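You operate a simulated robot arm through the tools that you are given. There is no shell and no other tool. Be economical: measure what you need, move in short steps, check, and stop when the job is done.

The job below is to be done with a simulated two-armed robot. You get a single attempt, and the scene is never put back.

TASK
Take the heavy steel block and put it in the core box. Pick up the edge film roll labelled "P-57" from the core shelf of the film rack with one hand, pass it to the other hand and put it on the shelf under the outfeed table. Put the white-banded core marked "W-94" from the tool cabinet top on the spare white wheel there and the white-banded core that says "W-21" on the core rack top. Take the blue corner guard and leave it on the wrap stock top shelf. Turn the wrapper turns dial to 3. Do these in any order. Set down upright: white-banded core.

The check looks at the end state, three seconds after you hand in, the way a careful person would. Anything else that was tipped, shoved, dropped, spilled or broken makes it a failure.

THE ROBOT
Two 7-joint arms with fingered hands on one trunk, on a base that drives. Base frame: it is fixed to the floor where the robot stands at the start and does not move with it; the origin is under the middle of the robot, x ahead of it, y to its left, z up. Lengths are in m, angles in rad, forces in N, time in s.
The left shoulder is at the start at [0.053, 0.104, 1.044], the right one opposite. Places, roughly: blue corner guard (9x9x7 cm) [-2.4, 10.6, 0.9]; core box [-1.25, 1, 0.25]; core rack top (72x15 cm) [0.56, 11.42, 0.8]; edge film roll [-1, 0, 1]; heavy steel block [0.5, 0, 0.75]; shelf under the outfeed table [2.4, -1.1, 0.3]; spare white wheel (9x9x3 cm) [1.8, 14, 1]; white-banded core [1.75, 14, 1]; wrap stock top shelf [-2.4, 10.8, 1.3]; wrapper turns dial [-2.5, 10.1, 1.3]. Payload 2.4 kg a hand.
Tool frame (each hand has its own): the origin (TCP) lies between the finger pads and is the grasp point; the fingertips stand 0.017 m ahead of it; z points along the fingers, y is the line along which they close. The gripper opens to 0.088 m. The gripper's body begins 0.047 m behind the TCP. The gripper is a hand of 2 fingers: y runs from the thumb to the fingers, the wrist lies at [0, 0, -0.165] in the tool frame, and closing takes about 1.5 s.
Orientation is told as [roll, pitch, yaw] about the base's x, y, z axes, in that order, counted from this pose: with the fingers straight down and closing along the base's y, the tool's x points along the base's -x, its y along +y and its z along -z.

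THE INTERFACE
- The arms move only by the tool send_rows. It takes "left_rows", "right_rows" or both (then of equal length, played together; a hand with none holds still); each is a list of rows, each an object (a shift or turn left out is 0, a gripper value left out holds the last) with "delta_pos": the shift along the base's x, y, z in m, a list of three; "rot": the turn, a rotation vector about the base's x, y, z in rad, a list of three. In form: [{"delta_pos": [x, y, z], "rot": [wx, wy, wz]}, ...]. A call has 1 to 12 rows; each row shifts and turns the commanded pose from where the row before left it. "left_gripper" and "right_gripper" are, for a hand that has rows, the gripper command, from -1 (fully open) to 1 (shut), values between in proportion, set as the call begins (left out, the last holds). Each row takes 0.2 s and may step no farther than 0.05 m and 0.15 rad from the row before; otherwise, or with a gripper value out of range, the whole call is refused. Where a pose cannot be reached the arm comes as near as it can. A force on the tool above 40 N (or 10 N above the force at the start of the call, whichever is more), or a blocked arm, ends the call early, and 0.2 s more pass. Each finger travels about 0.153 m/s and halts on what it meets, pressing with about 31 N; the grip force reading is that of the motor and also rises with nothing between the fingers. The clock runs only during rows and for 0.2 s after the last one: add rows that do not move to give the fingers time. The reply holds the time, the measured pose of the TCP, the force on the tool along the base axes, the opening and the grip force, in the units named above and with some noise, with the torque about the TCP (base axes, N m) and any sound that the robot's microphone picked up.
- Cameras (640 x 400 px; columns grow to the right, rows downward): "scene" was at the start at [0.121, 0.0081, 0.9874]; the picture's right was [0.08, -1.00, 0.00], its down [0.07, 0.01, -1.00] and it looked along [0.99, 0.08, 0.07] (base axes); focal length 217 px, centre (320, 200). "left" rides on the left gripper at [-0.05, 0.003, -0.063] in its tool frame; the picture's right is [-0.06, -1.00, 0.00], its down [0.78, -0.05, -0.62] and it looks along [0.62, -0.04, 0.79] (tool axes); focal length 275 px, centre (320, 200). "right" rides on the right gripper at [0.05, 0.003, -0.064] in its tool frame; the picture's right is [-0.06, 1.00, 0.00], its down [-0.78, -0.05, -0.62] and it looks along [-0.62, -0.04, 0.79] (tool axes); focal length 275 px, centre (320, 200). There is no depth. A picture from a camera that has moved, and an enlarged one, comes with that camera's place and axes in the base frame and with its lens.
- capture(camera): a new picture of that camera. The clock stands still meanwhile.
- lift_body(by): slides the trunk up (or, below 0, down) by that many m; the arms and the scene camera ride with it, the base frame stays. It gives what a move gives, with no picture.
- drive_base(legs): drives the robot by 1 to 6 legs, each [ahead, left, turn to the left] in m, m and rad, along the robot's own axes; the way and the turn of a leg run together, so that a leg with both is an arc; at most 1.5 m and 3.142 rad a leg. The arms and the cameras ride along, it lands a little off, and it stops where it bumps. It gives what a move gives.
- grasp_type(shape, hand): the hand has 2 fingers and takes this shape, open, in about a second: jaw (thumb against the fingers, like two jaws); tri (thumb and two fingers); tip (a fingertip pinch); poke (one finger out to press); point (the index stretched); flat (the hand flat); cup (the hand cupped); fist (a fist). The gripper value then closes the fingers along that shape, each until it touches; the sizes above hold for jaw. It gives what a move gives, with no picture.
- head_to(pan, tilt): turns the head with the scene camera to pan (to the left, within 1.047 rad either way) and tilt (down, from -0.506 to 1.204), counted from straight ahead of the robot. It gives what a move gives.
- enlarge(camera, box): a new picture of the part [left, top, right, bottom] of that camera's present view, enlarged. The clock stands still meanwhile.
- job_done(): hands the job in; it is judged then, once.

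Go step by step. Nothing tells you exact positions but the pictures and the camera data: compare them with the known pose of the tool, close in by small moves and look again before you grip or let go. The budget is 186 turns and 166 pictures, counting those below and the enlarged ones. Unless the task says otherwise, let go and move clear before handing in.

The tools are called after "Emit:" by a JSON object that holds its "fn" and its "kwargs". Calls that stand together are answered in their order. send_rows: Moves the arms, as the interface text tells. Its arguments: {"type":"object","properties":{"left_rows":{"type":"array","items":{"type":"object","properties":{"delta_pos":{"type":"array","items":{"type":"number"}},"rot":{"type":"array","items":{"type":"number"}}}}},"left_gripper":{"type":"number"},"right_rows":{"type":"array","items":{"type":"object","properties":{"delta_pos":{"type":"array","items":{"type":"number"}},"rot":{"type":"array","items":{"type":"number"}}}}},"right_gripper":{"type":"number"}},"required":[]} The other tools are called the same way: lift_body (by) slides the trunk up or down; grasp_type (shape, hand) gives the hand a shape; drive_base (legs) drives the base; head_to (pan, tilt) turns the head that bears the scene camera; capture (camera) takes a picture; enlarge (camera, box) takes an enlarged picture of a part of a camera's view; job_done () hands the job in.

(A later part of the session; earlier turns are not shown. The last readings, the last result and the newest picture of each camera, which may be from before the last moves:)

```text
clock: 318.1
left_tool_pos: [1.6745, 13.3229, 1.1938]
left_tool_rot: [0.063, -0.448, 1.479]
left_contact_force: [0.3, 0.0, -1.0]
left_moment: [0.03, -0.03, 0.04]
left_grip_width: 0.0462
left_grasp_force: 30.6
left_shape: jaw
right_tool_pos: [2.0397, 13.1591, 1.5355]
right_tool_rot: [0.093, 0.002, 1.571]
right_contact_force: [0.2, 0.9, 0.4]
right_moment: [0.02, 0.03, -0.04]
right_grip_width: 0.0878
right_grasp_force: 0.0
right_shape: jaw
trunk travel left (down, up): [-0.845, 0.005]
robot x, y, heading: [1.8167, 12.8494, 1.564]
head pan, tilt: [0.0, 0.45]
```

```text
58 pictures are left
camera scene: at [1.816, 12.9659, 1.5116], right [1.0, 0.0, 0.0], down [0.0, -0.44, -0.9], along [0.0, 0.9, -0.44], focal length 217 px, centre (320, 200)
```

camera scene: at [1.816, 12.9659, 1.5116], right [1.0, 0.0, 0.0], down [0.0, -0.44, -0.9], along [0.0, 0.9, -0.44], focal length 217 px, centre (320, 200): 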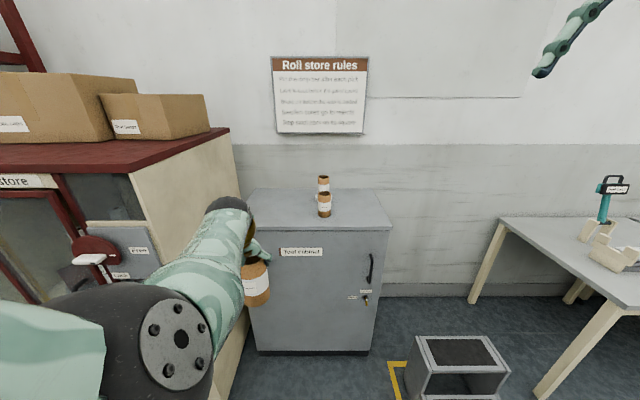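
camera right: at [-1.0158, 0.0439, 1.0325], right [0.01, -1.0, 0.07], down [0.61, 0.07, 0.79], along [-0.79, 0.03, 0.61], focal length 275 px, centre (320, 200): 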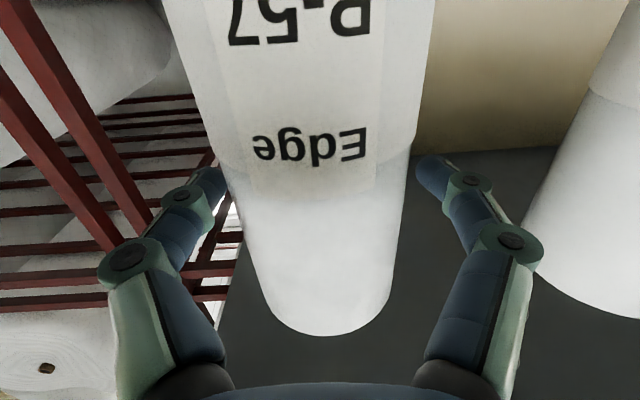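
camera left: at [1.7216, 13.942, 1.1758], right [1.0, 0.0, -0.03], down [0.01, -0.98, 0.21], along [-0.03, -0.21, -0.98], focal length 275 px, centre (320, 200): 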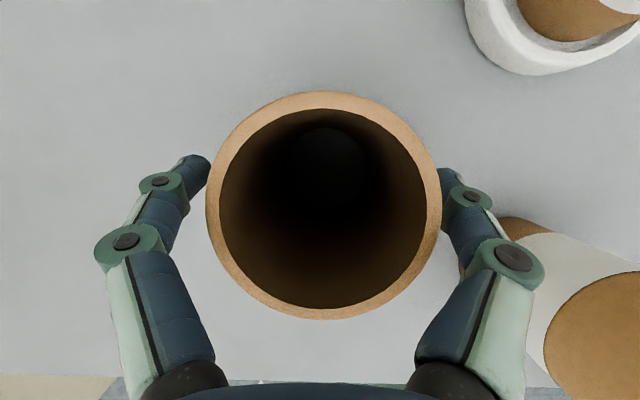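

W-21 in hand. Backing off, turning to face −y, shifting toward the core rack and lowering the trunk.

Emit:
{"fn": "drive_base", "kwargs": {"legs": [[-0.15, 0, 0], [0, 0, 3.14], [0, -1.15, 0]]}}

Emit:
{"fn": "lift_body", "kwargs": {"by": -0.25}}

Emit:
{"fn": "capture", "kwargs": {"camera": "scene"}}

```text
clock: 332.3
left_tool_pos: [0.8443, 12.1805, 1.194]
left_tool_rot: [0.062, -0.448, -1.6]
left_contact_force: [-0.6, 0.7, -0.8]
left_moment: [0.01, -0.01, 0.02]
left_grip_width: 0.0452
left_grasp_force: 30.3
left_shape: jaw
right_tool_pos: [0.4684, 12.3203, 1.5347]
right_tool_rot: [0.093, 0.002, -1.506]
right_contact_force: [-0.3, 0.5, 0.4]
right_moment: [-0.03, -0.01, -0.01]
right_grip_width: 0.0881
right_grasp_force: 0.0
right_shape: jaw
trunk travel left (down, up): [-0.845, 0.005]
robot x, y, heading: [0.6721, 12.648, -1.511]
head pan, tilt: [0.0, 0.45]
```

```text
clock: 334.8
left_tool_pos: [0.8423, 12.1796, 0.945]
left_tool_rot: [0.06, -0.45, -1.599]
left_contact_force: [-1.0, -0.2, -0.4]
left_moment: [0.02, -0.02, -0.02]
left_grip_width: 0.045
left_grasp_force: 30.9
left_shape: jaw
right_tool_pos: [0.468, 12.3213, 1.2858]
right_tool_rot: [0.091, 0.0, -1.509]
right_contact_force: [0.4, 0.3, 0.9]
right_moment: [0.0, -0.02, -0.02]
right_grip_width: 0.088
right_grasp_force: 0.1
right_shape: jaw
trunk travel left (down, up): [-0.595, 0.255]
robot x, y, heading: [0.6715, 12.6462, -1.516]
head pan, tilt: [0.0, 0.45]
```

```text
57 pictures are left
camera scene: at [0.6789, 12.5299, 1.2613], right [-1.0, -0.06, 0.0], down [-0.03, 0.43, -0.9], along [0.05, -0.9, -0.44], focal length 217 px, centre (320, 200)
```

scene: 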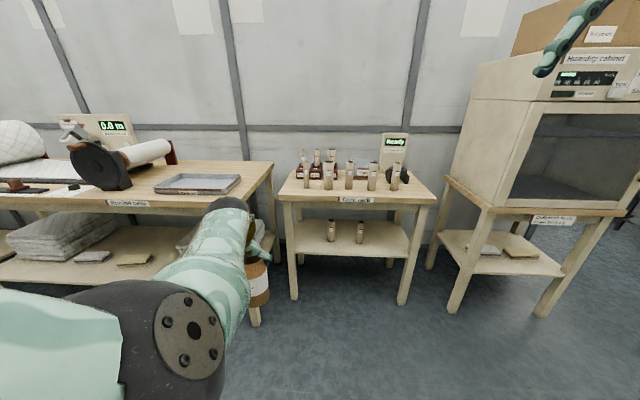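

A small table in the middle is labelled something like "Core rack". Zoom in.

Emit:
{"fn": "enlarge", "kwargs": {"camera": "scene", "box": [270, 120, 450, 260]}}

```text
2.86 times, centred on (360, 190) of scene
camera zoom: at [0.6789, 12.5299, 1.2613], right [-1.0, -0.06, 0.0], down [-0.03, 0.43, -0.9], along [0.05, -0.9, -0.44], focal length 620 px, centre (206, 229)
```

zoom: 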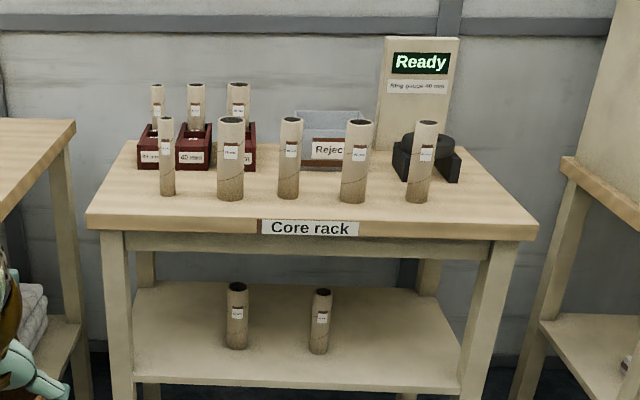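

It's "Core rack"; its top holds a row of slim cores. Free spot for W-21 is the front-right end near (0.235, 11.48). I'll align there, stopping short of the edge.

Emit:
{"fn": "drive_base", "kwargs": {"legs": [[0, 0, -0.055], [0, -0.58, 0], [0.55, 0, 0]]}}

Emit:
{"fn": "capture", "kwargs": {"camera": "left"}}

Emit:
{"fn": "capture", "kwargs": {"camera": "scene"}}

```text
clock: 341.3
left_tool_pos: [0.2413, 11.6368, 0.9439]
left_tool_rot: [0.061, -0.446, -1.65]
left_contact_force: [-0.3, 0.2, 0.2]
left_moment: [0.01, -0.01, 0.01]
left_grip_width: 0.0448
left_grasp_force: 31.4
left_shape: jaw
right_tool_pos: [-0.1263, 11.796, 1.2866]
right_tool_rot: [0.093, 0.003, -1.558]
right_contact_force: [-0.2, 0.7, 0.1]
right_moment: [-0.01, 0.0, -0.04]
right_grip_width: 0.088
right_grasp_force: 0.0
right_shape: jaw
trunk travel left (down, up): [-0.595, 0.255]
robot x, y, heading: [0.0917, 12.1127, -1.563]
head pan, tilt: [0.0, 0.45]
```

```text
55 pictures are left
camera left: at [0.2399, 11.6191, 1.0221], right [-1.0, 0.0, -0.03], down [-0.01, 0.98, 0.22], along [0.03, 0.22, -0.98], focal length 275 px, centre (320, 200)
```

left: 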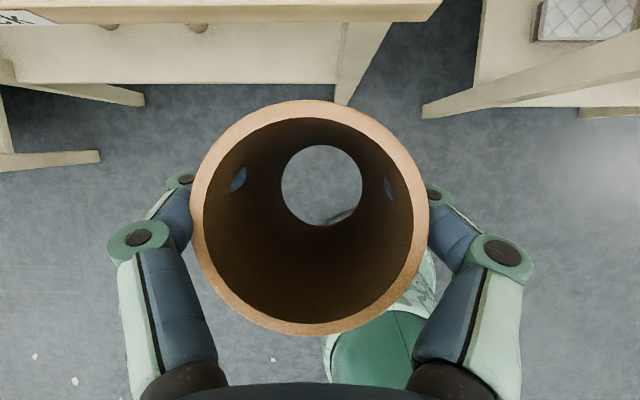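

```text
54 pictures are left
camera scene: at [0.0944, 11.9944, 1.2612], right [-1.0, -0.01, 0.0], down [0.0, 0.44, -0.9], along [0.01, -0.9, -0.44], focal length 217 px, centre (320, 200)
```

scene: 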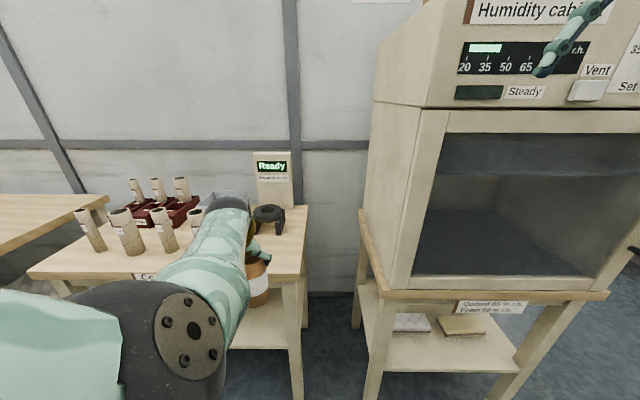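

Aligned in x; I'll use the arm only (right hand stays clear of the humidity cabinet): forward 0.16 m.

Emit:
{"fn": "send_rows", "kwargs": {"left_rows": [{"delta_pos": [-0.002, -0.04, 0]}, {"delta_pos": [-0.002, -0.04, 0]}, {"delta_pos": [-0.002, -0.04, 0]}, {"delta_pos": [0, -0.038, 0]}, {}, {}]}}

Emit:
{"fn": "capture", "kwargs": {"camera": "left"}}

Emit:
{"fn": "enlarge", "kwargs": {"camera": "scene", "box": [180, 160, 340, 300]}}

```text
clock: 342.7
left_tool_pos: [0.2343, 11.5646, 0.9616]
left_tool_rot: [0.06, -0.449, -1.649]
left_contact_force: [0.3, 0.0, -1.3]
left_moment: [0.0, 0.0, 0.02]
left_grip_width: 0.0445
left_grasp_force: 30.7
left_shape: jaw
left hand out of reach, approached as far as the arm can: row 2, 3, 4
right_tool_pos: [-0.125, 11.7971, 1.2853]
right_tool_rot: [0.093, 0.001, -1.558]
right_contact_force: [-0.6, -0.5, -0.7]
right_moment: [0.0, -0.01, 0.04]
right_grip_width: 0.0879
right_grasp_force: 0.1
right_shape: jaw
trunk travel left (down, up): [-0.595, 0.255]
robot x, y, heading: [0.096, 12.1074, -1.56]
head pan, tilt: [0.0, 0.45]
```

```text
53 pictures are left
camera left: at [0.2325, 11.5468, 1.0401], right [-1.0, 0.0, -0.03], down [-0.01, 0.98, 0.21], along [0.03, 0.21, -0.98], focal length 275 px, centre (320, 200)
```

left: 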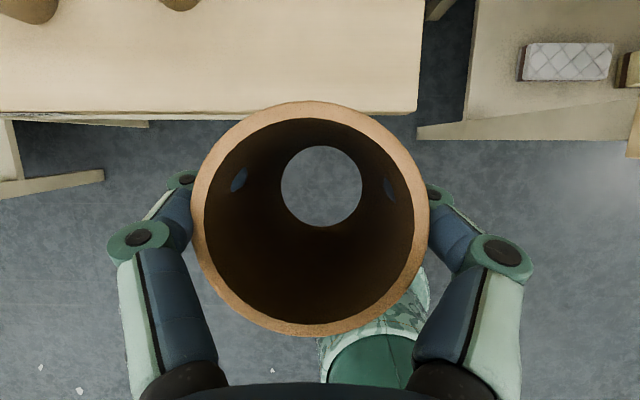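

```text
2.86 times, centred on (260, 230) of scene
camera zoom: at [0.0944, 11.9949, 1.2612], right [-1.0, -0.01, 0.0], down [0.0, 0.44, -0.9], along [0.01, -0.9, -0.44], focal length 620 px, centre (491, 114)
```

zoom: 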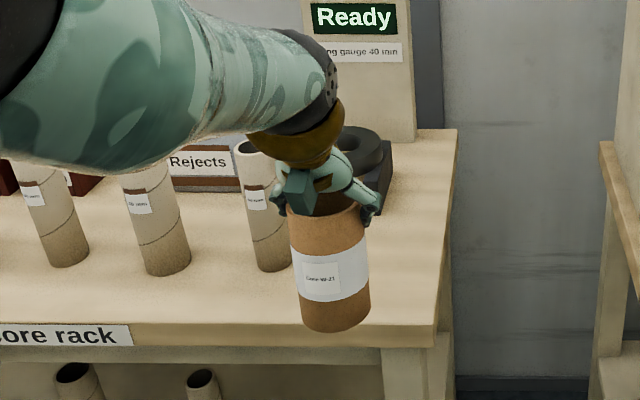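

The arm hits its reach limit; I'll tuck the right hand sideways away from the cabinet and drive 0.11 m forward.

Emit:
{"fn": "send_rows", "kwargs": {"right_rows": [{"delta_pos": [0.04, 0.01, 0]}, {"delta_pos": [0.04, 0.01, 0]}, {"delta_pos": [0.03, 0.01, 0]}, {}]}}

Emit:
{"fn": "drive_base", "kwargs": {"legs": [[0.11, 0, 0]]}}

Emit:
{"fn": "capture", "kwargs": {"camera": "left"}}

Emit:
{"fn": "capture", "kwargs": {"camera": "scene"}}

```text
clock: 343.7
left_tool_pos: [0.2338, 11.5638, 0.9614]
left_tool_rot: [0.061, -0.447, -1.649]
left_contact_force: [1.3, 0.0, -0.9]
left_moment: [0.02, -0.02, -0.03]
left_grip_width: 0.0445
left_grasp_force: 30.8
left_shape: jaw
right_tool_pos: [-0.0146, 11.8254, 1.2878]
right_tool_rot: [0.093, 0.002, -1.559]
right_contact_force: [0.1, -0.9, -0.4]
right_moment: [-0.03, -0.02, 0.01]
right_grip_width: 0.088
right_grasp_force: 0.1
right_shape: jaw
trunk travel left (down, up): [-0.595, 0.255]
robot x, y, heading: [0.0926, 12.1168, -1.562]
head pan, tilt: [0.0, 0.45]
```

```text
clock: 344.9
left_tool_pos: [0.2343, 11.455, 0.9608]
left_tool_rot: [0.061, -0.447, -1.653]
left_contact_force: [0.5, -0.4, -0.3]
left_moment: [-0.02, -0.04, 0.01]
left_grip_width: 0.0443
left_grasp_force: 31.3
left_shape: jaw
right_tool_pos: [-0.0145, 11.7143, 1.2887]
right_tool_rot: [0.093, 0.003, -1.56]
right_contact_force: [-0.2, -1.2, 0.0]
right_moment: [0.01, -0.04, 0.01]
right_grip_width: 0.088
right_grasp_force: 0.1
right_shape: jaw
trunk travel left (down, up): [-0.595, 0.255]
robot x, y, heading: [0.0924, 12.0033, -1.558]
head pan, tilt: [0.0, 0.45]
```

```text
51 pictures are left
camera left: at [0.2319, 11.4361, 1.0392], right [-1.0, 0.0, -0.03], down [-0.01, 0.98, 0.22], along [0.03, 0.22, -0.98], focal length 275 px, centre (320, 200)
```

left: 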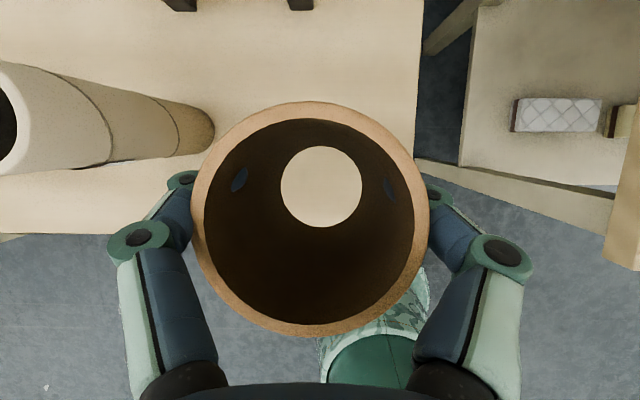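

```text
50 pictures are left
camera scene: at [0.095, 11.8842, 1.2611], right [-1.0, -0.01, 0.0], down [0.0, 0.44, -0.9], along [0.01, -0.9, -0.44], focal length 217 px, centre (320, 200)
```

scene: 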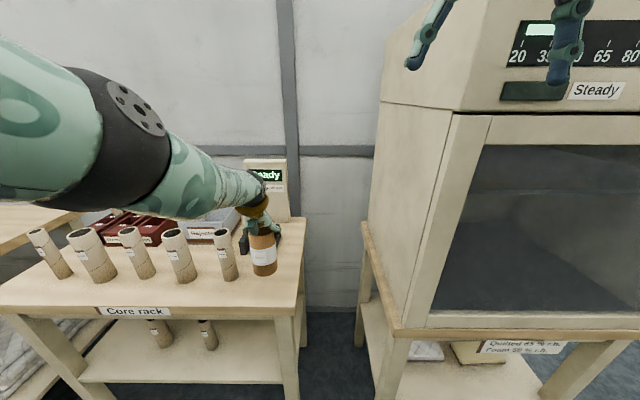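

W-21 is over a clear spot. Lowering by trunk, then gently by arm.

Emit:
{"fn": "lift_body", "kwargs": {"by": -0.05}}

Emit:
{"fn": "enlarge", "kwargs": {"camera": "scene", "box": [180, 150, 340, 290]}}

```text
clock: 345.8
left_tool_pos: [0.2338, 11.4548, 0.9122]
left_tool_rot: [0.059, -0.447, -1.652]
left_contact_force: [0.2, -0.3, -0.1]
left_moment: [0.01, -0.04, 0.0]
left_grip_width: 0.0446
left_grasp_force: 31.0
left_shape: jaw
right_tool_pos: [-0.0148, 11.7152, 1.2387]
right_tool_rot: [0.092, 0.001, -1.562]
right_contact_force: [0.2, 0.4, -0.2]
right_moment: [0.0, 0.01, -0.01]
right_grip_width: 0.0879
right_grasp_force: 0.1
right_shape: jaw
trunk travel left (down, up): [-0.545, 0.305]
robot x, y, heading: [0.0921, 12.0027, -1.565]
head pan, tilt: [0.0, 0.45]
```

```text
2.86 times, centred on (260, 220) of scene
camera zoom: at [0.0951, 11.8853, 1.2111], right [-1.0, -0.01, 0.0], down [0.0, 0.44, -0.9], along [0.01, -0.9, -0.44], focal length 620 px, centre (491, 143)
```

zoom: 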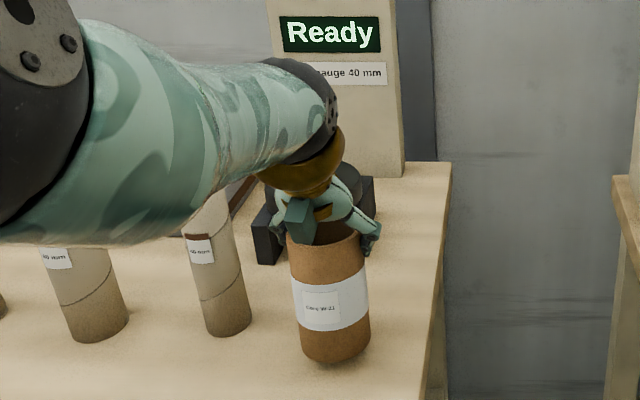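

Emit:
{"fn": "send_rows", "kwargs": {"left_rows": [{"delta_pos": [0, 0, -0.006]}, {"delta_pos": [0, 0, -0.005]}, {}]}}

```text
clock: 346.6
left_tool_pos: [0.2369, 11.4596, 0.9012]
left_tool_rot: [0.062, -0.447, -1.654]
left_contact_force: [-0.5, -0.8, 0.2]
left_moment: [0.0, 0.0, 0.04]
left_grip_width: 0.0442
left_grasp_force: 31.1
left_shape: jaw
left hand out of reach, approached as far as the arm can: row 2
right_tool_pos: [-0.0143, 11.7157, 1.2373]
right_tool_rot: [0.093, 0.003, -1.561]
right_contact_force: [-0.1, -0.1, 0.4]
right_moment: [-0.02, 0.02, -0.02]
right_grip_width: 0.0877
right_grasp_force: 0.1
right_shape: jaw
trunk travel left (down, up): [-0.545, 0.305]
robot x, y, heading: [0.0986, 12.0076, -1.562]
head pan, tilt: [0.0, 0.45]
```

Emit:
{"fn": "lift_body", "kwargs": {"by": -0.006}}

Emit:
{"fn": "enlarge", "kwargs": {"camera": "scene", "box": [220, 190, 320, 280]}}

```text
clock: 347.1
left_tool_pos: [0.2374, 11.4604, 0.8966]
left_tool_rot: [0.061, -0.451, -1.651]
left_contact_force: [-0.6, 1.8, 7.8]
left_moment: [0.03, 0.02, 0.02]
left_grip_width: 0.0436
left_grasp_force: 31.1
left_shape: jaw
right_tool_pos: [-0.0151, 11.7161, 1.2331]
right_tool_rot: [0.092, 0.001, -1.56]
right_contact_force: [0.2, 0.4, 0.2]
right_moment: [0.01, 0.0, 0.03]
right_grip_width: 0.088
right_grasp_force: 0.1
right_shape: jaw
trunk travel left (down, up): [-0.539, 0.311]
robot x, y, heading: [0.0951, 12.0093, -1.565]
head pan, tilt: [0.0, 0.45]
```

```text
4.44 times, centred on (270, 235) of scene
camera zoom: at [0.0949, 11.8857, 1.2052], right [-1.0, -0.01, 0.0], down [0.0, 0.43, -0.9], along [0.01, -0.9, -0.43], focal length 965 px, centre (542, 44)
```

zoom: 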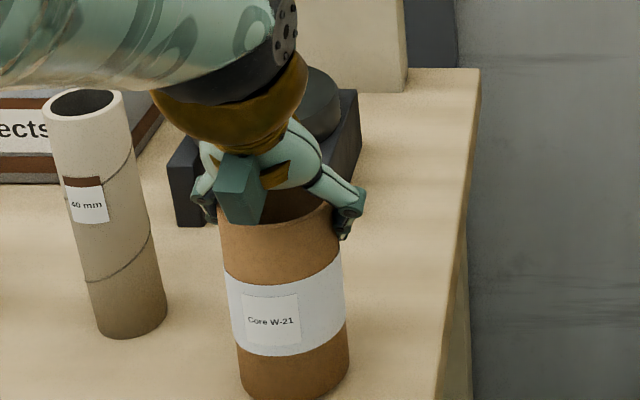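

Contact. Opening, then lifting straight up with the trunk.

Emit:
{"fn": "send_rows", "kwargs": {"left_rows": [{}, {}, {}, {}, {}], "left_gripper": -0.6}}

Emit:
{"fn": "lift_body", "kwargs": {"by": 0.16}}

Emit:
{"fn": "capture", "kwargs": {"camera": "left"}}

```text
clock: 348.3
left_tool_pos: [0.2362, 11.4597, 0.8958]
left_tool_rot: [0.061, -0.447, -1.654]
left_contact_force: [0.1, -0.2, 0.1]
left_moment: [-0.01, 0.0, -0.04]
left_grip_width: 0.0702
left_grasp_force: 0.0
left_shape: jaw
right_tool_pos: [-0.0143, 11.7156, 1.2315]
right_tool_rot: [0.092, 0.004, -1.56]
right_contact_force: [0.2, -0.3, -0.4]
right_moment: [-0.02, 0.01, -0.02]
right_grip_width: 0.088
right_grasp_force: 0.1
right_shape: jaw
trunk travel left (down, up): [-0.539, 0.311]
robot x, y, heading: [0.0947, 11.9995, -1.566]
head pan, tilt: [0.0, 0.45]
```

```text
clock: 350.1
left_tool_pos: [0.2365, 11.462, 1.0593]
left_tool_rot: [0.06, -0.454, -1.654]
left_contact_force: [0.2, 0.0, 0.9]
left_moment: [-0.04, -0.02, 0.01]
left_grip_width: 0.0703
left_grasp_force: 0.0
left_shape: jaw
right_tool_pos: [-0.0142, 11.7162, 1.3917]
right_tool_rot: [0.092, 0.003, -1.558]
right_contact_force: [-0.2, -0.7, -0.5]
right_moment: [-0.02, 0.02, 0.02]
right_grip_width: 0.088
right_grasp_force: 0.0
right_shape: jaw
trunk travel left (down, up): [-0.699, 0.151]
robot x, y, heading: [0.0939, 12.0046, -1.563]
head pan, tilt: [0.0, 0.45]
```

```text
47 pictures are left
camera left: at [0.2344, 11.4434, 1.1369], right [-1.0, 0.0, -0.03], down [-0.01, 0.98, 0.21], along [0.03, 0.21, -0.98], focal length 275 px, centre (320, 200)
```

left: 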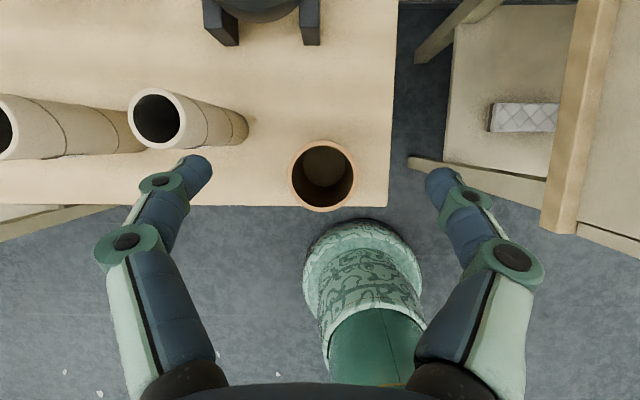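

W-21 stands upright on the core rack. Backing off and looking down the aisle toward −x for the wrapper.

Emit:
{"fn": "drive_base", "kwargs": {"legs": [[-0.55, 0, 0], [0, 0, -1.4]]}}

Emit:
{"fn": "head_to", "kwargs": {"pan": 0, "tilt": 0.15}}

Emit:
{"fn": "capture", "kwargs": {"camera": "scene"}}

```text
clock: 356.8
left_tool_pos: [-0.4129, 12.3201, 1.0584]
left_tool_rot: [0.06, -0.454, -3.021]
left_contact_force: [0.7, 0.7, -0.3]
left_moment: [-0.02, 0.05, -0.01]
left_grip_width: 0.0707
left_grasp_force: 0.0
left_shape: jaw
right_tool_pos: [-0.2122, 12.6172, 1.3918]
right_tool_rot: [0.093, 0.002, -2.93]
right_contact_force: [-0.3, 0.1, 0.3]
right_moment: [0.01, -0.02, 0.02]
right_grip_width: 0.0877
right_grasp_force: 0.1
right_shape: jaw
trunk travel left (down, up): [-0.699, 0.151]
robot x, y, heading: [0.0928, 12.5637, -2.937]
head pan, tilt: [0.0, 0.45]
```

```text
clock: 357.6
left_tool_pos: [-0.4119, 12.3209, 1.0589]
left_tool_rot: [0.062, -0.453, -3.022]
left_contact_force: [-0.5, 0.1, 0.0]
left_moment: [0.0, 0.03, 0.03]
left_grip_width: 0.0706
left_grasp_force: 0.1
left_shape: jaw
right_tool_pos: [-0.2126, 12.6175, 1.391]
right_tool_rot: [0.092, 0.005, -2.932]
right_contact_force: [0.0, -0.1, -0.7]
right_moment: [0.02, 0.0, -0.02]
right_grip_width: 0.0879
right_grasp_force: 0.0
right_shape: jaw
trunk travel left (down, up): [-0.699, 0.151]
robot x, y, heading: [0.0927, 12.5657, -2.93]
head pan, tilt: [0.0, 0.15]
```

```text
46 pictures are left
camera scene: at [-0.0264, 12.5431, 1.3933], right [-0.21, 0.98, 0.0], down [0.15, 0.03, -0.99], along [-0.97, -0.2, -0.15], focal length 217 px, centre (320, 200)
```

scene: 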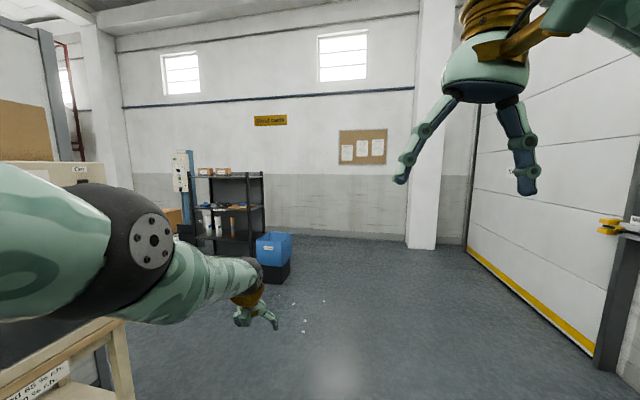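

I see a dark shelf rack, a blue bin and a blue mast with a panel — probably the wrapper. Zoom.

Emit:
{"fn": "enlarge", "kwargs": {"camera": "scene", "box": [150, 130, 310, 290]}}

```text
2.50 times, centred on (230, 210) of scene
camera zoom: at [-0.0264, 12.5431, 1.3933], right [-0.21, 0.98, 0.0], down [0.15, 0.03, -0.99], along [-0.97, -0.2, -0.15], focal length 543 px, centre (545, 175)
```

zoom: 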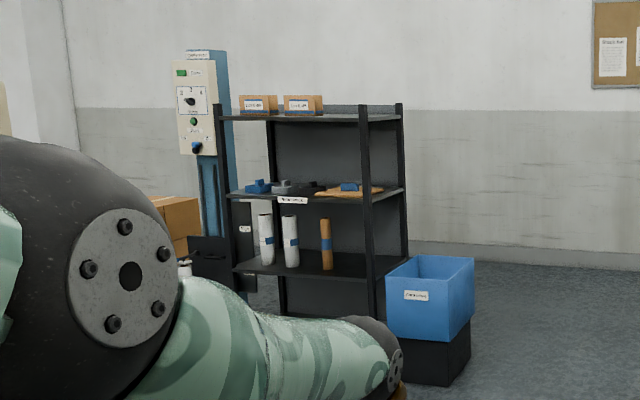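

The wrap-stock rack (top shelf with boxes, middle shelf with blue corner guards) and the wrapper's panel stand at x≈−2.3 facing us. Driving there.

Emit:
{"fn": "drive_base", "kwargs": {"legs": [[0, 0, -0.21], [1.45, 0, 0], [0, 1.45, 0]]}}

Emit:
{"fn": "head_to", "kwargs": {"pan": 0, "tilt": 0.35}}

Emit:
{"fn": "capture", "kwargs": {"camera": "scene"}}

```text
clock: 372.4
left_tool_pos: [-1.999, 11.0356, 1.0589]
left_tool_rot: [0.062, -0.453, 2.994]
left_contact_force: [0.1, -0.8, -0.4]
left_moment: [0.0, 0.02, -0.01]
left_grip_width: 0.0703
left_grasp_force: 0.0
left_shape: jaw
right_tool_pos: [-1.728, 11.2695, 1.3919]
right_tool_rot: [0.092, 0.005, 3.087]
right_contact_force: [0.6, -0.9, 0.1]
right_moment: [-0.01, 0.0, 0.0]
right_grip_width: 0.0877
right_grasp_force: 0.0
right_shape: jaw
trunk travel left (down, up): [-0.699, 0.151]
robot x, y, heading: [-1.4475, 11.1424, 3.087]
head pan, tilt: [0.0, 0.15]
```

```text
clock: 373.1
left_tool_pos: [-1.9984, 11.0362, 1.0587]
left_tool_rot: [0.06, -0.454, 2.995]
left_contact_force: [0.0, 0.8, 0.1]
left_moment: [0.01, -0.02, 0.0]
left_grip_width: 0.0704
left_grasp_force: 0.0
left_shape: jaw
right_tool_pos: [-1.7275, 11.2702, 1.3916]
right_tool_rot: [0.093, 0.002, 3.088]
right_contact_force: [0.0, 0.0, 0.4]
right_moment: [-0.02, 0.04, 0.0]
right_grip_width: 0.0879
right_grasp_force: 0.0
right_shape: jaw
trunk travel left (down, up): [-0.699, 0.151]
robot x, y, heading: [-1.4452, 11.1441, 3.083]
head pan, tilt: [0.0, 0.351]
```

```text
44 pictures are left
camera scene: at [-1.5684, 11.1502, 1.3747], right [0.06, 1.0, 0.0], down [0.34, -0.02, -0.94], along [-0.94, 0.05, -0.34], focal length 217 px, centre (320, 200)
```

scene: 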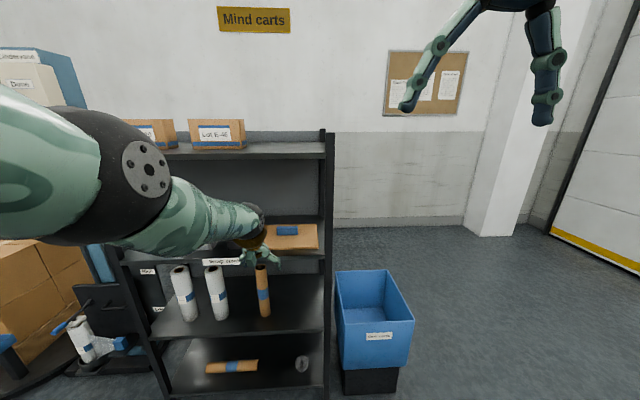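

The rack is close; I'll back off slightly and fold the left arm out of view to see the shelves.

Emit:
{"fn": "drive_base", "kwargs": {"legs": [[-0.2, 0.25, 0.055]]}}

Emit:
{"fn": "send_rows", "kwargs": {"left_rows": [{"delta_pos": [0.04, -0.02, 0.0], "rot": [0, -0.15, 0]}, {"delta_pos": [0.04, -0.02, 0.0], "rot": [0, -0.15, 0]}, {"delta_pos": [0.04, -0.02, 0.0], "rot": [0, -0.15, 0]}, {"delta_pos": [0.02, -0.02, -0.04]}, {"delta_pos": [0.0, -0.02, -0.04]}, {"delta_pos": [0.0, -0.02, -0.04]}, {}], "left_gripper": -1}}

Emit:
{"fn": "capture", "kwargs": {"camera": "scene"}}

```text
clock: 375.3
left_tool_pos: [-1.8036, 10.7509, 1.0591]
left_tool_rot: [0.058, -0.453, 3.046]
left_contact_force: [0.0, 0.3, -0.8]
left_moment: [0.02, 0.01, -0.03]
left_grip_width: 0.0701
left_grasp_force: 0.0
left_shape: jaw
right_tool_pos: [-1.5453, 10.9971, 1.3912]
right_tool_rot: [0.092, 0.002, 3.135]
right_contact_force: [0.2, -0.4, -0.6]
right_moment: [-0.01, 0.04, 0.0]
right_grip_width: 0.088
right_grasp_force: 0.0
right_shape: jaw
trunk travel left (down, up): [-0.699, 0.151]
robot x, y, heading: [-1.2618, 10.8838, 3.137]
head pan, tilt: [0.0, 0.351]
```

```text
clock: 376.9
left_tool_pos: [-1.6759, 10.6487, 0.9664]
left_tool_rot: [0.019, -0.006, 3.058]
left_contact_force: [0.0, 0.2, -0.4]
left_moment: [-0.03, -0.03, -0.01]
left_grip_width: 0.0879
left_grasp_force: 0.0
left_shape: jaw
left hand out of reach, approached as far as the arm can: row 1, 2, 3, 4, 5, 6
right_tool_pos: [-1.5464, 10.9984, 1.3911]
right_tool_rot: [0.091, 0.003, 3.138]
right_contact_force: [0.6, -0.6, 0.6]
right_moment: [-0.02, -0.02, 0.01]
right_grip_width: 0.0879
right_grasp_force: 0.1
right_shape: jaw
trunk travel left (down, up): [-0.699, 0.151]
robot x, y, heading: [-1.2623, 10.8849, 3.134]
head pan, tilt: [0.0, 0.351]
```

```text
43 pictures are left
camera scene: at [-1.3803, 10.8859, 1.3746], right [0.01, 1.0, 0.0], down [0.34, 0.0, -0.94], along [-0.94, 0.01, -0.34], focal length 217 px, centre (320, 200)
```

scene: 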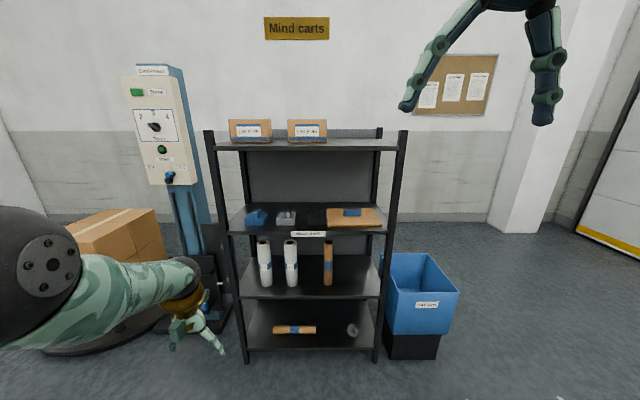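

Good view. Zoom on the panel and the middle/top shelves.

Emit:
{"fn": "enlarge", "kwargs": {"camera": "scene", "box": [200, 100, 420, 240]}}

Emit:
{"fn": "enlarge", "kwargs": {"camera": "scene", "box": [110, 60, 220, 200]}}

```text
2.86 times, centred on (310, 170) of scene
camera zoom: at [-1.3803, 10.8859, 1.3746], right [0.01, 1.0, 0.0], down [0.34, 0.0, -0.94], along [-0.94, 0.01, -0.34], focal length 620 px, centre (349, 286)
```

zoom: 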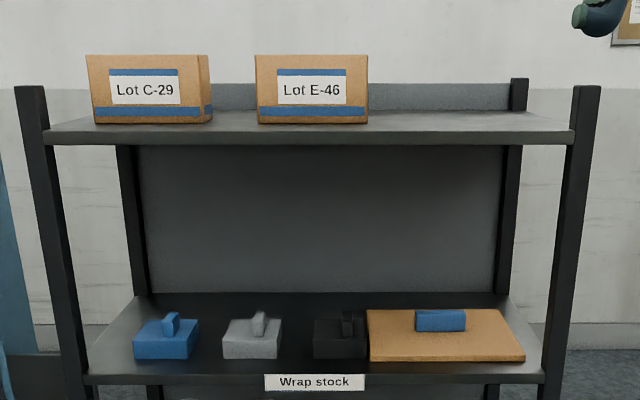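

```text
2.86 times, centred on (165, 130) of scene
camera zoom: at [-1.3803, 10.8859, 1.3746], right [0.01, 1.0, 0.0], down [0.34, 0.0, -0.94], along [-0.94, 0.01, -0.34], focal length 620 px, centre (763, 400)
```

zoom: 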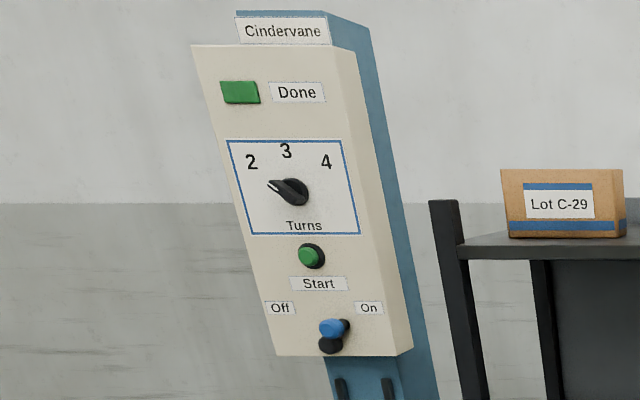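

Panel: dial points at 2; needs one step clockwise to 3. The blue guard with a grip tab is on the middle shelf's left (≈(−2.44, 10.565), shelf z≈0.87); top shelf z≈1.28 has free room at y≈11.07. First the guard: lower the trunk and pose the left hand tilted.

Emit:
{"fn": "lift_body", "kwargs": {"by": -0.25}}

Emit:
{"fn": "send_rows", "kwargs": {"left_rows": [{"delta_pos": [-0.0155, 0.011, 0.039], "rot": [0, 0.056, 0]}, {"delta_pos": [-0.0155, 0.011, 0.039], "rot": [0, 0.056, 0]}, {"delta_pos": [-0.0155, 0.011, 0.039], "rot": [0, 0.056, 0]}, {"delta_pos": [-0.0155, 0.011, 0.039], "rot": [0, 0.056, 0]}, {"delta_pos": [-0.0155, 0.011, 0.039], "rot": [0, 0.056, 0]}, {"delta_pos": [-0.0155, 0.011, 0.039], "rot": [0, 0.056, 0]}, {"delta_pos": [-0.0155, 0.011, 0.039], "rot": [0, 0.056, 0]}, {"delta_pos": [-0.0155, 0.011, 0.039], "rot": [0, 0.056, 0]}, {}]}}

Emit:
{"fn": "drive_base", "kwargs": {"legs": [[0.5, 0.17, 0]]}}

Emit:
{"fn": "capture", "kwargs": {"camera": "scene"}}

Emit:
{"fn": "capture", "kwargs": {"camera": "left"}}

```text
clock: 379.5
left_tool_pos: [-1.6732, 10.6474, 0.7086]
left_tool_rot: [0.018, 0.014, 3.055]
left_contact_force: [0.6, 0.3, -0.3]
left_moment: [0.03, -0.01, 0.0]
left_grip_width: 0.0879
left_grasp_force: 0.0
left_shape: jaw
right_tool_pos: [-1.5449, 10.9983, 1.1431]
right_tool_rot: [0.09, 0.003, 3.136]
right_contact_force: [-0.6, -0.5, 0.5]
right_moment: [-0.02, -0.03, 0.03]
right_grip_width: 0.0879
right_grasp_force: 0.1
right_shape: jaw
trunk travel left (down, up): [-0.449, 0.401]
robot x, y, heading: [-1.2596, 10.8837, 3.137]
head pan, tilt: [0.0, 0.351]
```

```text
clock: 381.5
left_tool_pos: [-1.8751, 10.7346, 0.9779]
left_tool_rot: [0.06, -0.433, 3.047]
left_contact_force: [-0.6, 1.0, 0.2]
left_moment: [-0.02, 0.02, 0.01]
left_grip_width: 0.0878
left_grasp_force: 0.0
left_shape: jaw
left hand out of reach, approached as far as the arm can: row 1, 2, 3, 4, 5, 6, 8
right_tool_pos: [-1.5454, 10.9975, 1.1416]
right_tool_rot: [0.093, 0.004, 3.136]
right_contact_force: [-0.4, 0.0, 0.8]
right_moment: [0.0, 0.0, 0.01]
right_grip_width: 0.0879
right_grasp_force: 0.1
right_shape: jaw
trunk travel left (down, up): [-0.449, 0.401]
robot x, y, heading: [-1.2605, 10.8868, 3.136]
head pan, tilt: [0.0, 0.351]
```

```text
clock: 384.6
left_tool_pos: [-2.3896, 10.5576, 0.9781]
left_tool_rot: [0.058, -0.436, 3.06]
left_contact_force: [-0.2, 0.7, 0.1]
left_moment: [0.01, 0.01, 0.0]
left_grip_width: 0.088
left_grasp_force: 0.1
left_shape: jaw
right_tool_pos: [-2.0656, 10.8249, 1.142]
right_tool_rot: [0.092, 0.003, -3.132]
right_contact_force: [-0.2, 0.6, -0.1]
right_moment: [0.0, 0.0, -0.01]
right_grip_width: 0.0879
right_grasp_force: 0.1
right_shape: jaw
trunk travel left (down, up): [-0.449, 0.401]
robot x, y, heading: [-1.7709, 10.715, -3.136]
head pan, tilt: [0.0, 0.351]
```

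```text
40 pictures are left
camera scene: at [-1.8998, 10.7159, 1.1237], right [-0.01, 1.0, 0.0], down [0.34, 0.0, -0.94], along [-0.94, -0.01, -0.34], focal length 217 px, centre (320, 200)
```

scene: 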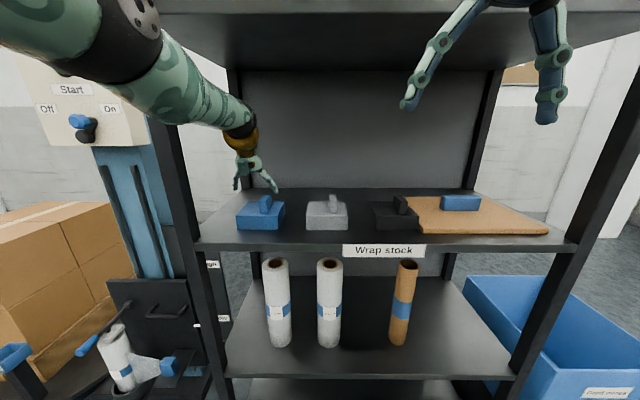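

```text
39 pictures are left
camera left: at [-2.4072, 10.5587, 1.0559], right [0.0, 1.0, -0.03], down [0.97, 0.01, 0.23], along [0.23, -0.03, -0.97], focal length 275 px, centre (320, 200)
```

left: 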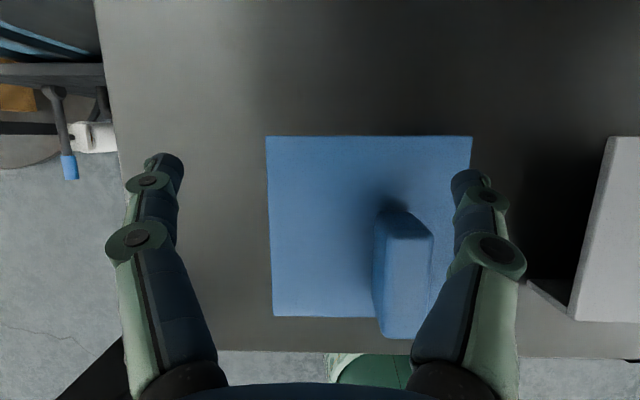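

The guard's body centre ≈(−2.366, 10.577), body top z≈0.94; its tab ≈(−2.352, 10.590), top z≈0.965, ~1.7 cm thick. Rise, shift over the tab and look.

Emit:
{"fn": "send_rows", "kwargs": {"left_rows": [{"delta_pos": [0, 0, 0.03]}, {"delta_pos": [0.02, 0.017, 0.01]}, {"delta_pos": [0.018, 0.016, 0]}, {}], "left_gripper": -0.3}}

Emit:
{"fn": "capture", "kwargs": {"camera": "left"}}

Emit:
{"fn": "enlarge", "kwargs": {"camera": "scene", "box": [200, 120, 340, 250]}}

```text
clock: 385.6
left_tool_pos: [-2.3905, 10.595, 1.0141]
left_tool_rot: [0.06, -0.433, 3.06]
left_contact_force: [0.0, 0.1, -0.4]
left_moment: [-0.02, 0.01, 0.03]
left_grip_width: 0.0573
left_grasp_force: 0.1
left_shape: jaw
left hand out of reach, approached as far as the arm can: row 1, 2, 3
right_tool_pos: [-2.0642, 10.8253, 1.1412]
right_tool_rot: [0.094, 0.005, -3.131]
right_contact_force: [-0.4, 0.2, -0.6]
right_moment: [0.01, 0.01, -0.01]
right_grip_width: 0.0879
right_grasp_force: 0.1
right_shape: jaw
trunk travel left (down, up): [-0.449, 0.401]
robot x, y, heading: [-1.7756, 10.7154, -3.134]
head pan, tilt: [0.0, 0.351]
```

```text
38 pictures are left
camera left: at [-2.4097, 10.5975, 1.0923], right [0.0, 1.0, -0.03], down [0.97, 0.01, 0.23], along [0.23, -0.03, -0.97], focal length 275 px, centre (320, 200)
```

left: 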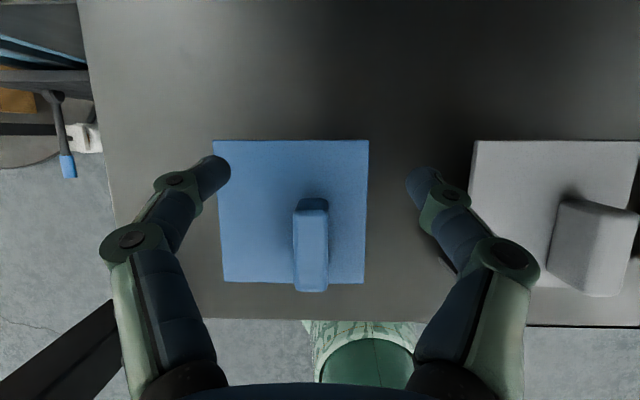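

```text
3.08 times, centred on (270, 185) of scene
camera zoom: at [-1.8995, 10.716, 1.1237], right [-0.01, 1.0, 0.0], down [0.34, 0.0, -0.94], along [-0.94, -0.01, -0.34], focal length 668 px, centre (474, 246)
```

zoom: 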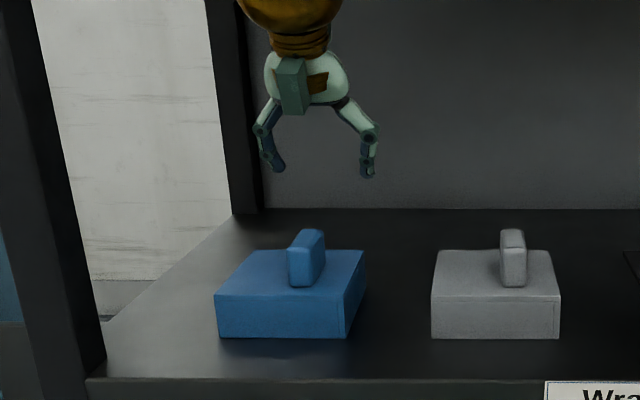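

Tab top centre triangulated: (−2.351, 10.589, 0.960). Back the base 4 cm, nudge y, then lower with the trunk.

Emit:
{"fn": "drive_base", "kwargs": {"legs": [[-0.04, 0, 0]]}}

Emit:
{"fn": "lift_body", "kwargs": {"by": -0.03}}

Emit:
{"fn": "send_rows", "kwargs": {"left_rows": [{"delta_pos": [0, -0.005, 0]}, {}]}}

Emit:
{"fn": "capture", "kwargs": {"camera": "left"}}

```text
clock: 386.5
left_tool_pos: [-2.3488, 10.5947, 1.0147]
left_tool_rot: [0.059, -0.435, 3.064]
left_contact_force: [0.3, -0.6, -0.4]
left_moment: [0.0, 0.01, 0.0]
left_grip_width: 0.0575
left_grasp_force: 0.1
left_shape: jaw
right_tool_pos: [-2.0224, 10.8263, 1.1416]
right_tool_rot: [0.093, 0.003, -3.133]
right_contact_force: [-0.3, 0.8, 0.2]
right_moment: [0.0, 0.0, 0.01]
right_grip_width: 0.0876
right_grasp_force: 0.1
right_shape: jaw
trunk travel left (down, up): [-0.449, 0.401]
robot x, y, heading: [-1.7306, 10.7103, -3.133]
head pan, tilt: [0.0, 0.351]
```

```text
clock: 387.2
left_tool_pos: [-2.3524, 10.5956, 0.982]
left_tool_rot: [0.056, -0.427, 3.065]
left_contact_force: [-1.1, -0.1, 0.1]
left_moment: [-0.03, -0.02, -0.02]
left_grip_width: 0.0577
left_grasp_force: 0.0
left_shape: jaw
right_tool_pos: [-2.023, 10.8263, 1.1128]
right_tool_rot: [0.093, 0.002, -3.13]
right_contact_force: [0.2, 0.7, -0.1]
right_moment: [-0.01, 0.0, 0.01]
right_grip_width: 0.0877
right_grasp_force: 0.0
right_shape: jaw
trunk travel left (down, up): [-0.419, 0.431]
robot x, y, heading: [-1.7317, 10.7143, -3.133]
head pan, tilt: [0.0, 0.351]
```

```text
clock: 387.8
left_tool_pos: [-2.3509, 10.5898, 0.9825]
left_tool_rot: [0.058, -0.427, 3.063]
left_contact_force: [-0.1, -0.4, -0.2]
left_moment: [0.02, -0.03, 0.01]
left_grip_width: 0.0575
left_grasp_force: 0.1
left_shape: jaw
right_tool_pos: [-2.023, 10.8264, 1.1115]
right_tool_rot: [0.093, 0.004, -3.13]
right_contact_force: [-0.2, -0.3, 0.0]
right_moment: [-0.01, 0.0, 0.02]
right_grip_width: 0.0881
right_grasp_force: 0.1
right_shape: jaw
trunk travel left (down, up): [-0.419, 0.431]
robot x, y, heading: [-1.7356, 10.7201, -3.134]
head pan, tilt: [0.0, 0.351]
```

```text
36 pictures are left
camera left: at [-2.3708, 10.5919, 1.0596], right [0.0, 1.0, -0.03], down [0.97, 0.01, 0.24], along [0.24, -0.03, -0.97], focal length 275 px, centre (320, 200)
```

left: 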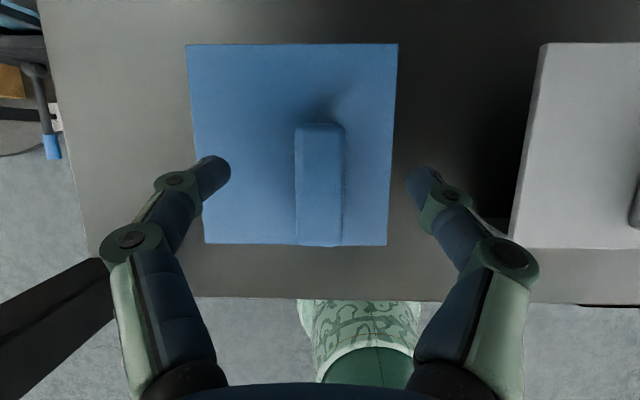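

Centred on the tab. Lower 2.5 cm by trunk and close.

Emit:
{"fn": "lift_body", "kwargs": {"by": -0.025}}

Emit:
{"fn": "enlarge", "kwargs": {"camera": "scene", "box": [200, 120, 340, 250]}}

```text
clock: 388.5
left_tool_pos: [-2.3515, 10.5903, 0.9534]
left_tool_rot: [0.058, -0.421, 3.062]
left_contact_force: [0.5, 0.8, 0.1]
left_moment: [-0.04, 0.02, 0.01]
left_grip_width: 0.0576
left_grasp_force: 0.1
left_shape: jaw
right_tool_pos: [-2.0229, 10.8247, 1.0875]
right_tool_rot: [0.092, 0.003, -3.129]
right_contact_force: [0.0, -0.5, 0.8]
right_moment: [0.0, -0.05, -0.01]
right_grip_width: 0.0877
right_grasp_force: 0.0
right_shape: jaw
trunk travel left (down, up): [-0.394, 0.456]
robot x, y, heading: [-1.7374, 10.716, -3.131]
head pan, tilt: [0.0, 0.351]
```

```text
3.08 times, centred on (270, 185) of scene
camera zoom: at [-1.8593, 10.7162, 1.0684], right [-0.01, 1.0, 0.0], down [0.34, 0.0, -0.94], along [-0.94, -0.01, -0.34], focal length 668 px, centre (474, 246)
```

zoom: 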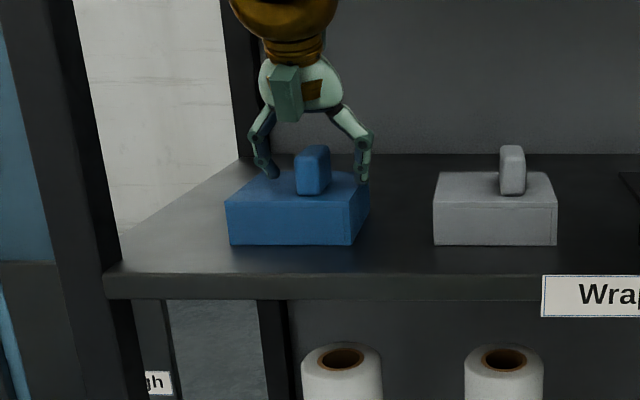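

Fingers flank the tab. Closing and lifting 8 cm.

Emit:
{"fn": "send_rows", "kwargs": {"left_rows": [{}, {}, {}, {}, {}, {}], "left_gripper": 1}}

Emit:
{"fn": "lift_body", "kwargs": {"by": 0.06}}

Emit:
{"fn": "enlarge", "kwargs": {"camera": "scene", "box": [200, 120, 340, 250]}}

```text
clock: 389.9
left_tool_pos: [-2.3532, 10.59, 0.953]
left_tool_rot: [0.059, -0.418, 3.065]
left_contact_force: [-0.5, 0.1, -0.7]
left_moment: [0.0, 0.04, 0.03]
left_grip_width: 0.0128
left_grasp_force: 31.1
left_shape: jaw
right_tool_pos: [-2.0234, 10.8254, 1.0864]
right_tool_rot: [0.093, 0.002, -3.131]
right_contact_force: [-0.8, 0.2, -0.4]
right_moment: [0.01, 0.01, 0.0]
right_grip_width: 0.0879
right_grasp_force: 0.0
right_shape: jaw
trunk travel left (down, up): [-0.394, 0.456]
robot x, y, heading: [-1.739, 10.7195, -3.131]
head pan, tilt: [0.0, 0.351]
```

```text
clock: 390.9
left_tool_pos: [-2.3523, 10.5914, 1.0194]
left_tool_rot: [0.058, -0.429, 3.062]
left_contact_force: [-0.3, -0.3, -1.4]
left_moment: [0.02, 0.01, -0.02]
left_grip_width: 0.0127
left_grasp_force: 31.2
left_shape: jaw
right_tool_pos: [-2.0233, 10.8248, 1.1461]
right_tool_rot: [0.092, 0.003, -3.13]
right_contact_force: [0.8, -0.7, -0.3]
right_moment: [-0.02, 0.0, -0.01]
right_grip_width: 0.0876
right_grasp_force: 0.1
right_shape: jaw
trunk travel left (down, up): [-0.454, 0.396]
robot x, y, heading: [-1.7355, 10.7121, -3.133]
head pan, tilt: [0.0, 0.351]
```

```text
3.08 times, centred on (270, 185) of scene
camera zoom: at [-1.8583, 10.7163, 1.1287], right [-0.01, 1.0, 0.0], down [0.34, 0.0, -0.94], along [-0.94, -0.01, -0.34], focal length 668 px, centre (474, 246)
```

zoom: 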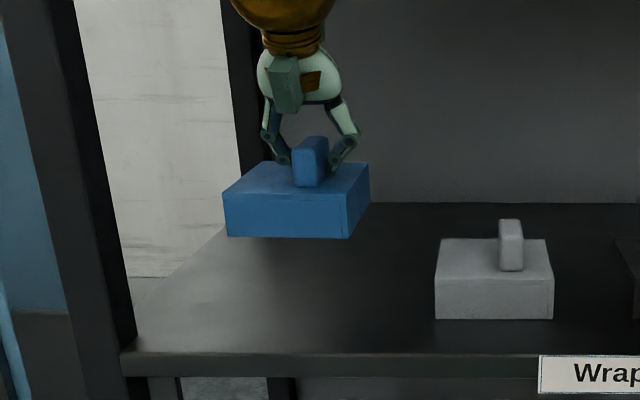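

Guard held level. Backing out, raising the trunk, and moving to the free part of the top shelf.

Emit:
{"fn": "drive_base", "kwargs": {"legs": [[-0.32, 0, -0.008]]}}

Emit:
{"fn": "lift_body", "kwargs": {"by": 0.385}}

Emit:
{"fn": "drive_base", "kwargs": {"legs": [[0, -0.49, 0]]}}

Emit:
{"fn": "capture", "kwargs": {"camera": "scene"}}

Emit:
{"fn": "capture", "kwargs": {"camera": "left"}}

```text
clock: 393.1
left_tool_pos: [-2.0249, 10.5966, 1.0204]
left_tool_rot: [0.059, -0.43, 3.057]
left_contact_force: [-0.4, 0.5, -0.1]
left_moment: [0.02, -0.02, -0.03]
left_grip_width: 0.0128
left_grasp_force: 30.4
left_shape: jaw
right_tool_pos: [-1.6952, 10.8297, 1.1474]
right_tool_rot: [0.092, 0.001, -3.138]
right_contact_force: [0.5, -0.4, 0.1]
right_moment: [0.01, -0.01, -0.02]
right_grip_width: 0.0879
right_grasp_force: 0.1
right_shape: jaw
trunk travel left (down, up): [-0.454, 0.396]
robot x, y, heading: [-1.4043, 10.719, -3.14]
head pan, tilt: [0.0, 0.351]
```

```text
clock: 396.8
left_tool_pos: [-2.0226, 10.596, 1.4295]
left_tool_rot: [0.062, -0.472, 3.054]
left_contact_force: [-0.1, -0.6, -0.9]
left_moment: [0.0, 0.01, -0.02]
left_grip_width: 0.0128
left_grasp_force: 30.8
left_shape: jaw
right_tool_pos: [-1.6957, 10.8293, 1.5326]
right_tool_rot: [0.092, 0.003, -3.139]
right_contact_force: [0.3, -0.5, -0.5]
right_moment: [0.01, -0.01, 0.0]
right_grip_width: 0.088
right_grasp_force: 0.0
right_shape: jaw
trunk travel left (down, up): [-0.839, 0.011]
robot x, y, heading: [-1.4044, 10.7164, -3.135]
head pan, tilt: [0.0, 0.351]
```

```text
clock: 399.8
left_tool_pos: [-2.025, 11.0927, 1.4289]
left_tool_rot: [0.063, -0.471, 3.069]
left_contact_force: [-0.2, 0.7, -0.9]
left_moment: [-0.01, 0.0, 0.01]
left_grip_width: 0.0126
left_grasp_force: 30.8
left_shape: jaw
right_tool_pos: [-1.6999, 11.3307, 1.532]
right_tool_rot: [0.094, 0.003, -3.125]
right_contact_force: [0.4, -0.2, 0.6]
right_moment: [-0.02, -0.03, 0.0]
right_grip_width: 0.0877
right_grasp_force: 0.2
right_shape: jaw
trunk travel left (down, up): [-0.839, 0.011]
robot x, y, heading: [-1.4119, 11.2207, -3.125]
head pan, tilt: [0.0, 0.351]
```

```text
33 pictures are left
camera scene: at [-1.5328, 11.2214, 1.5147], right [-0.01, 1.0, 0.0], down [0.34, 0.0, -0.94], along [-0.94, -0.01, -0.34], focal length 217 px, centre (320, 200)
```

scene: 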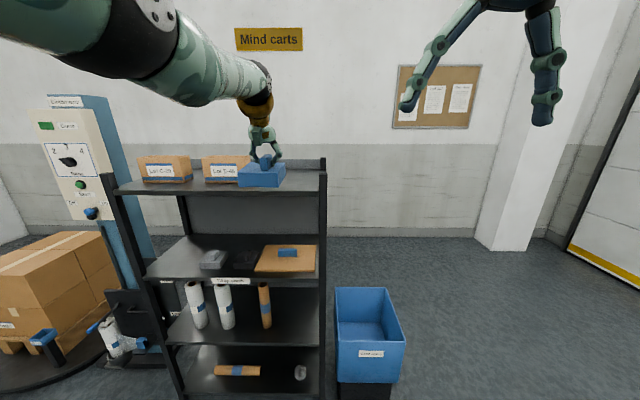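

```text
32 pictures are left
camera left: at [-2.0405, 11.0946, 1.5085], right [-0.01, 1.0, -0.03], down [0.98, 0.01, 0.19], along [0.19, -0.03, -0.98], focal length 275 px, centre (320, 200)
```

left: 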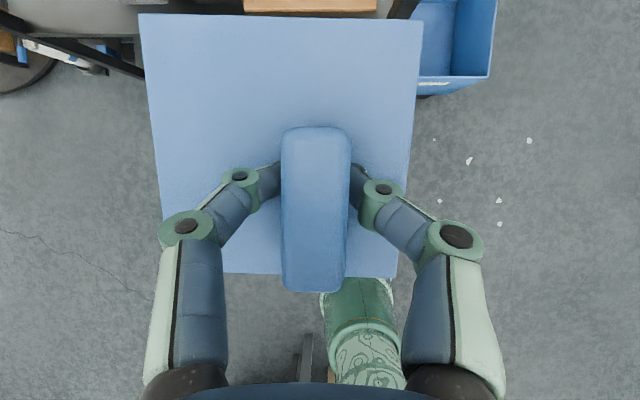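

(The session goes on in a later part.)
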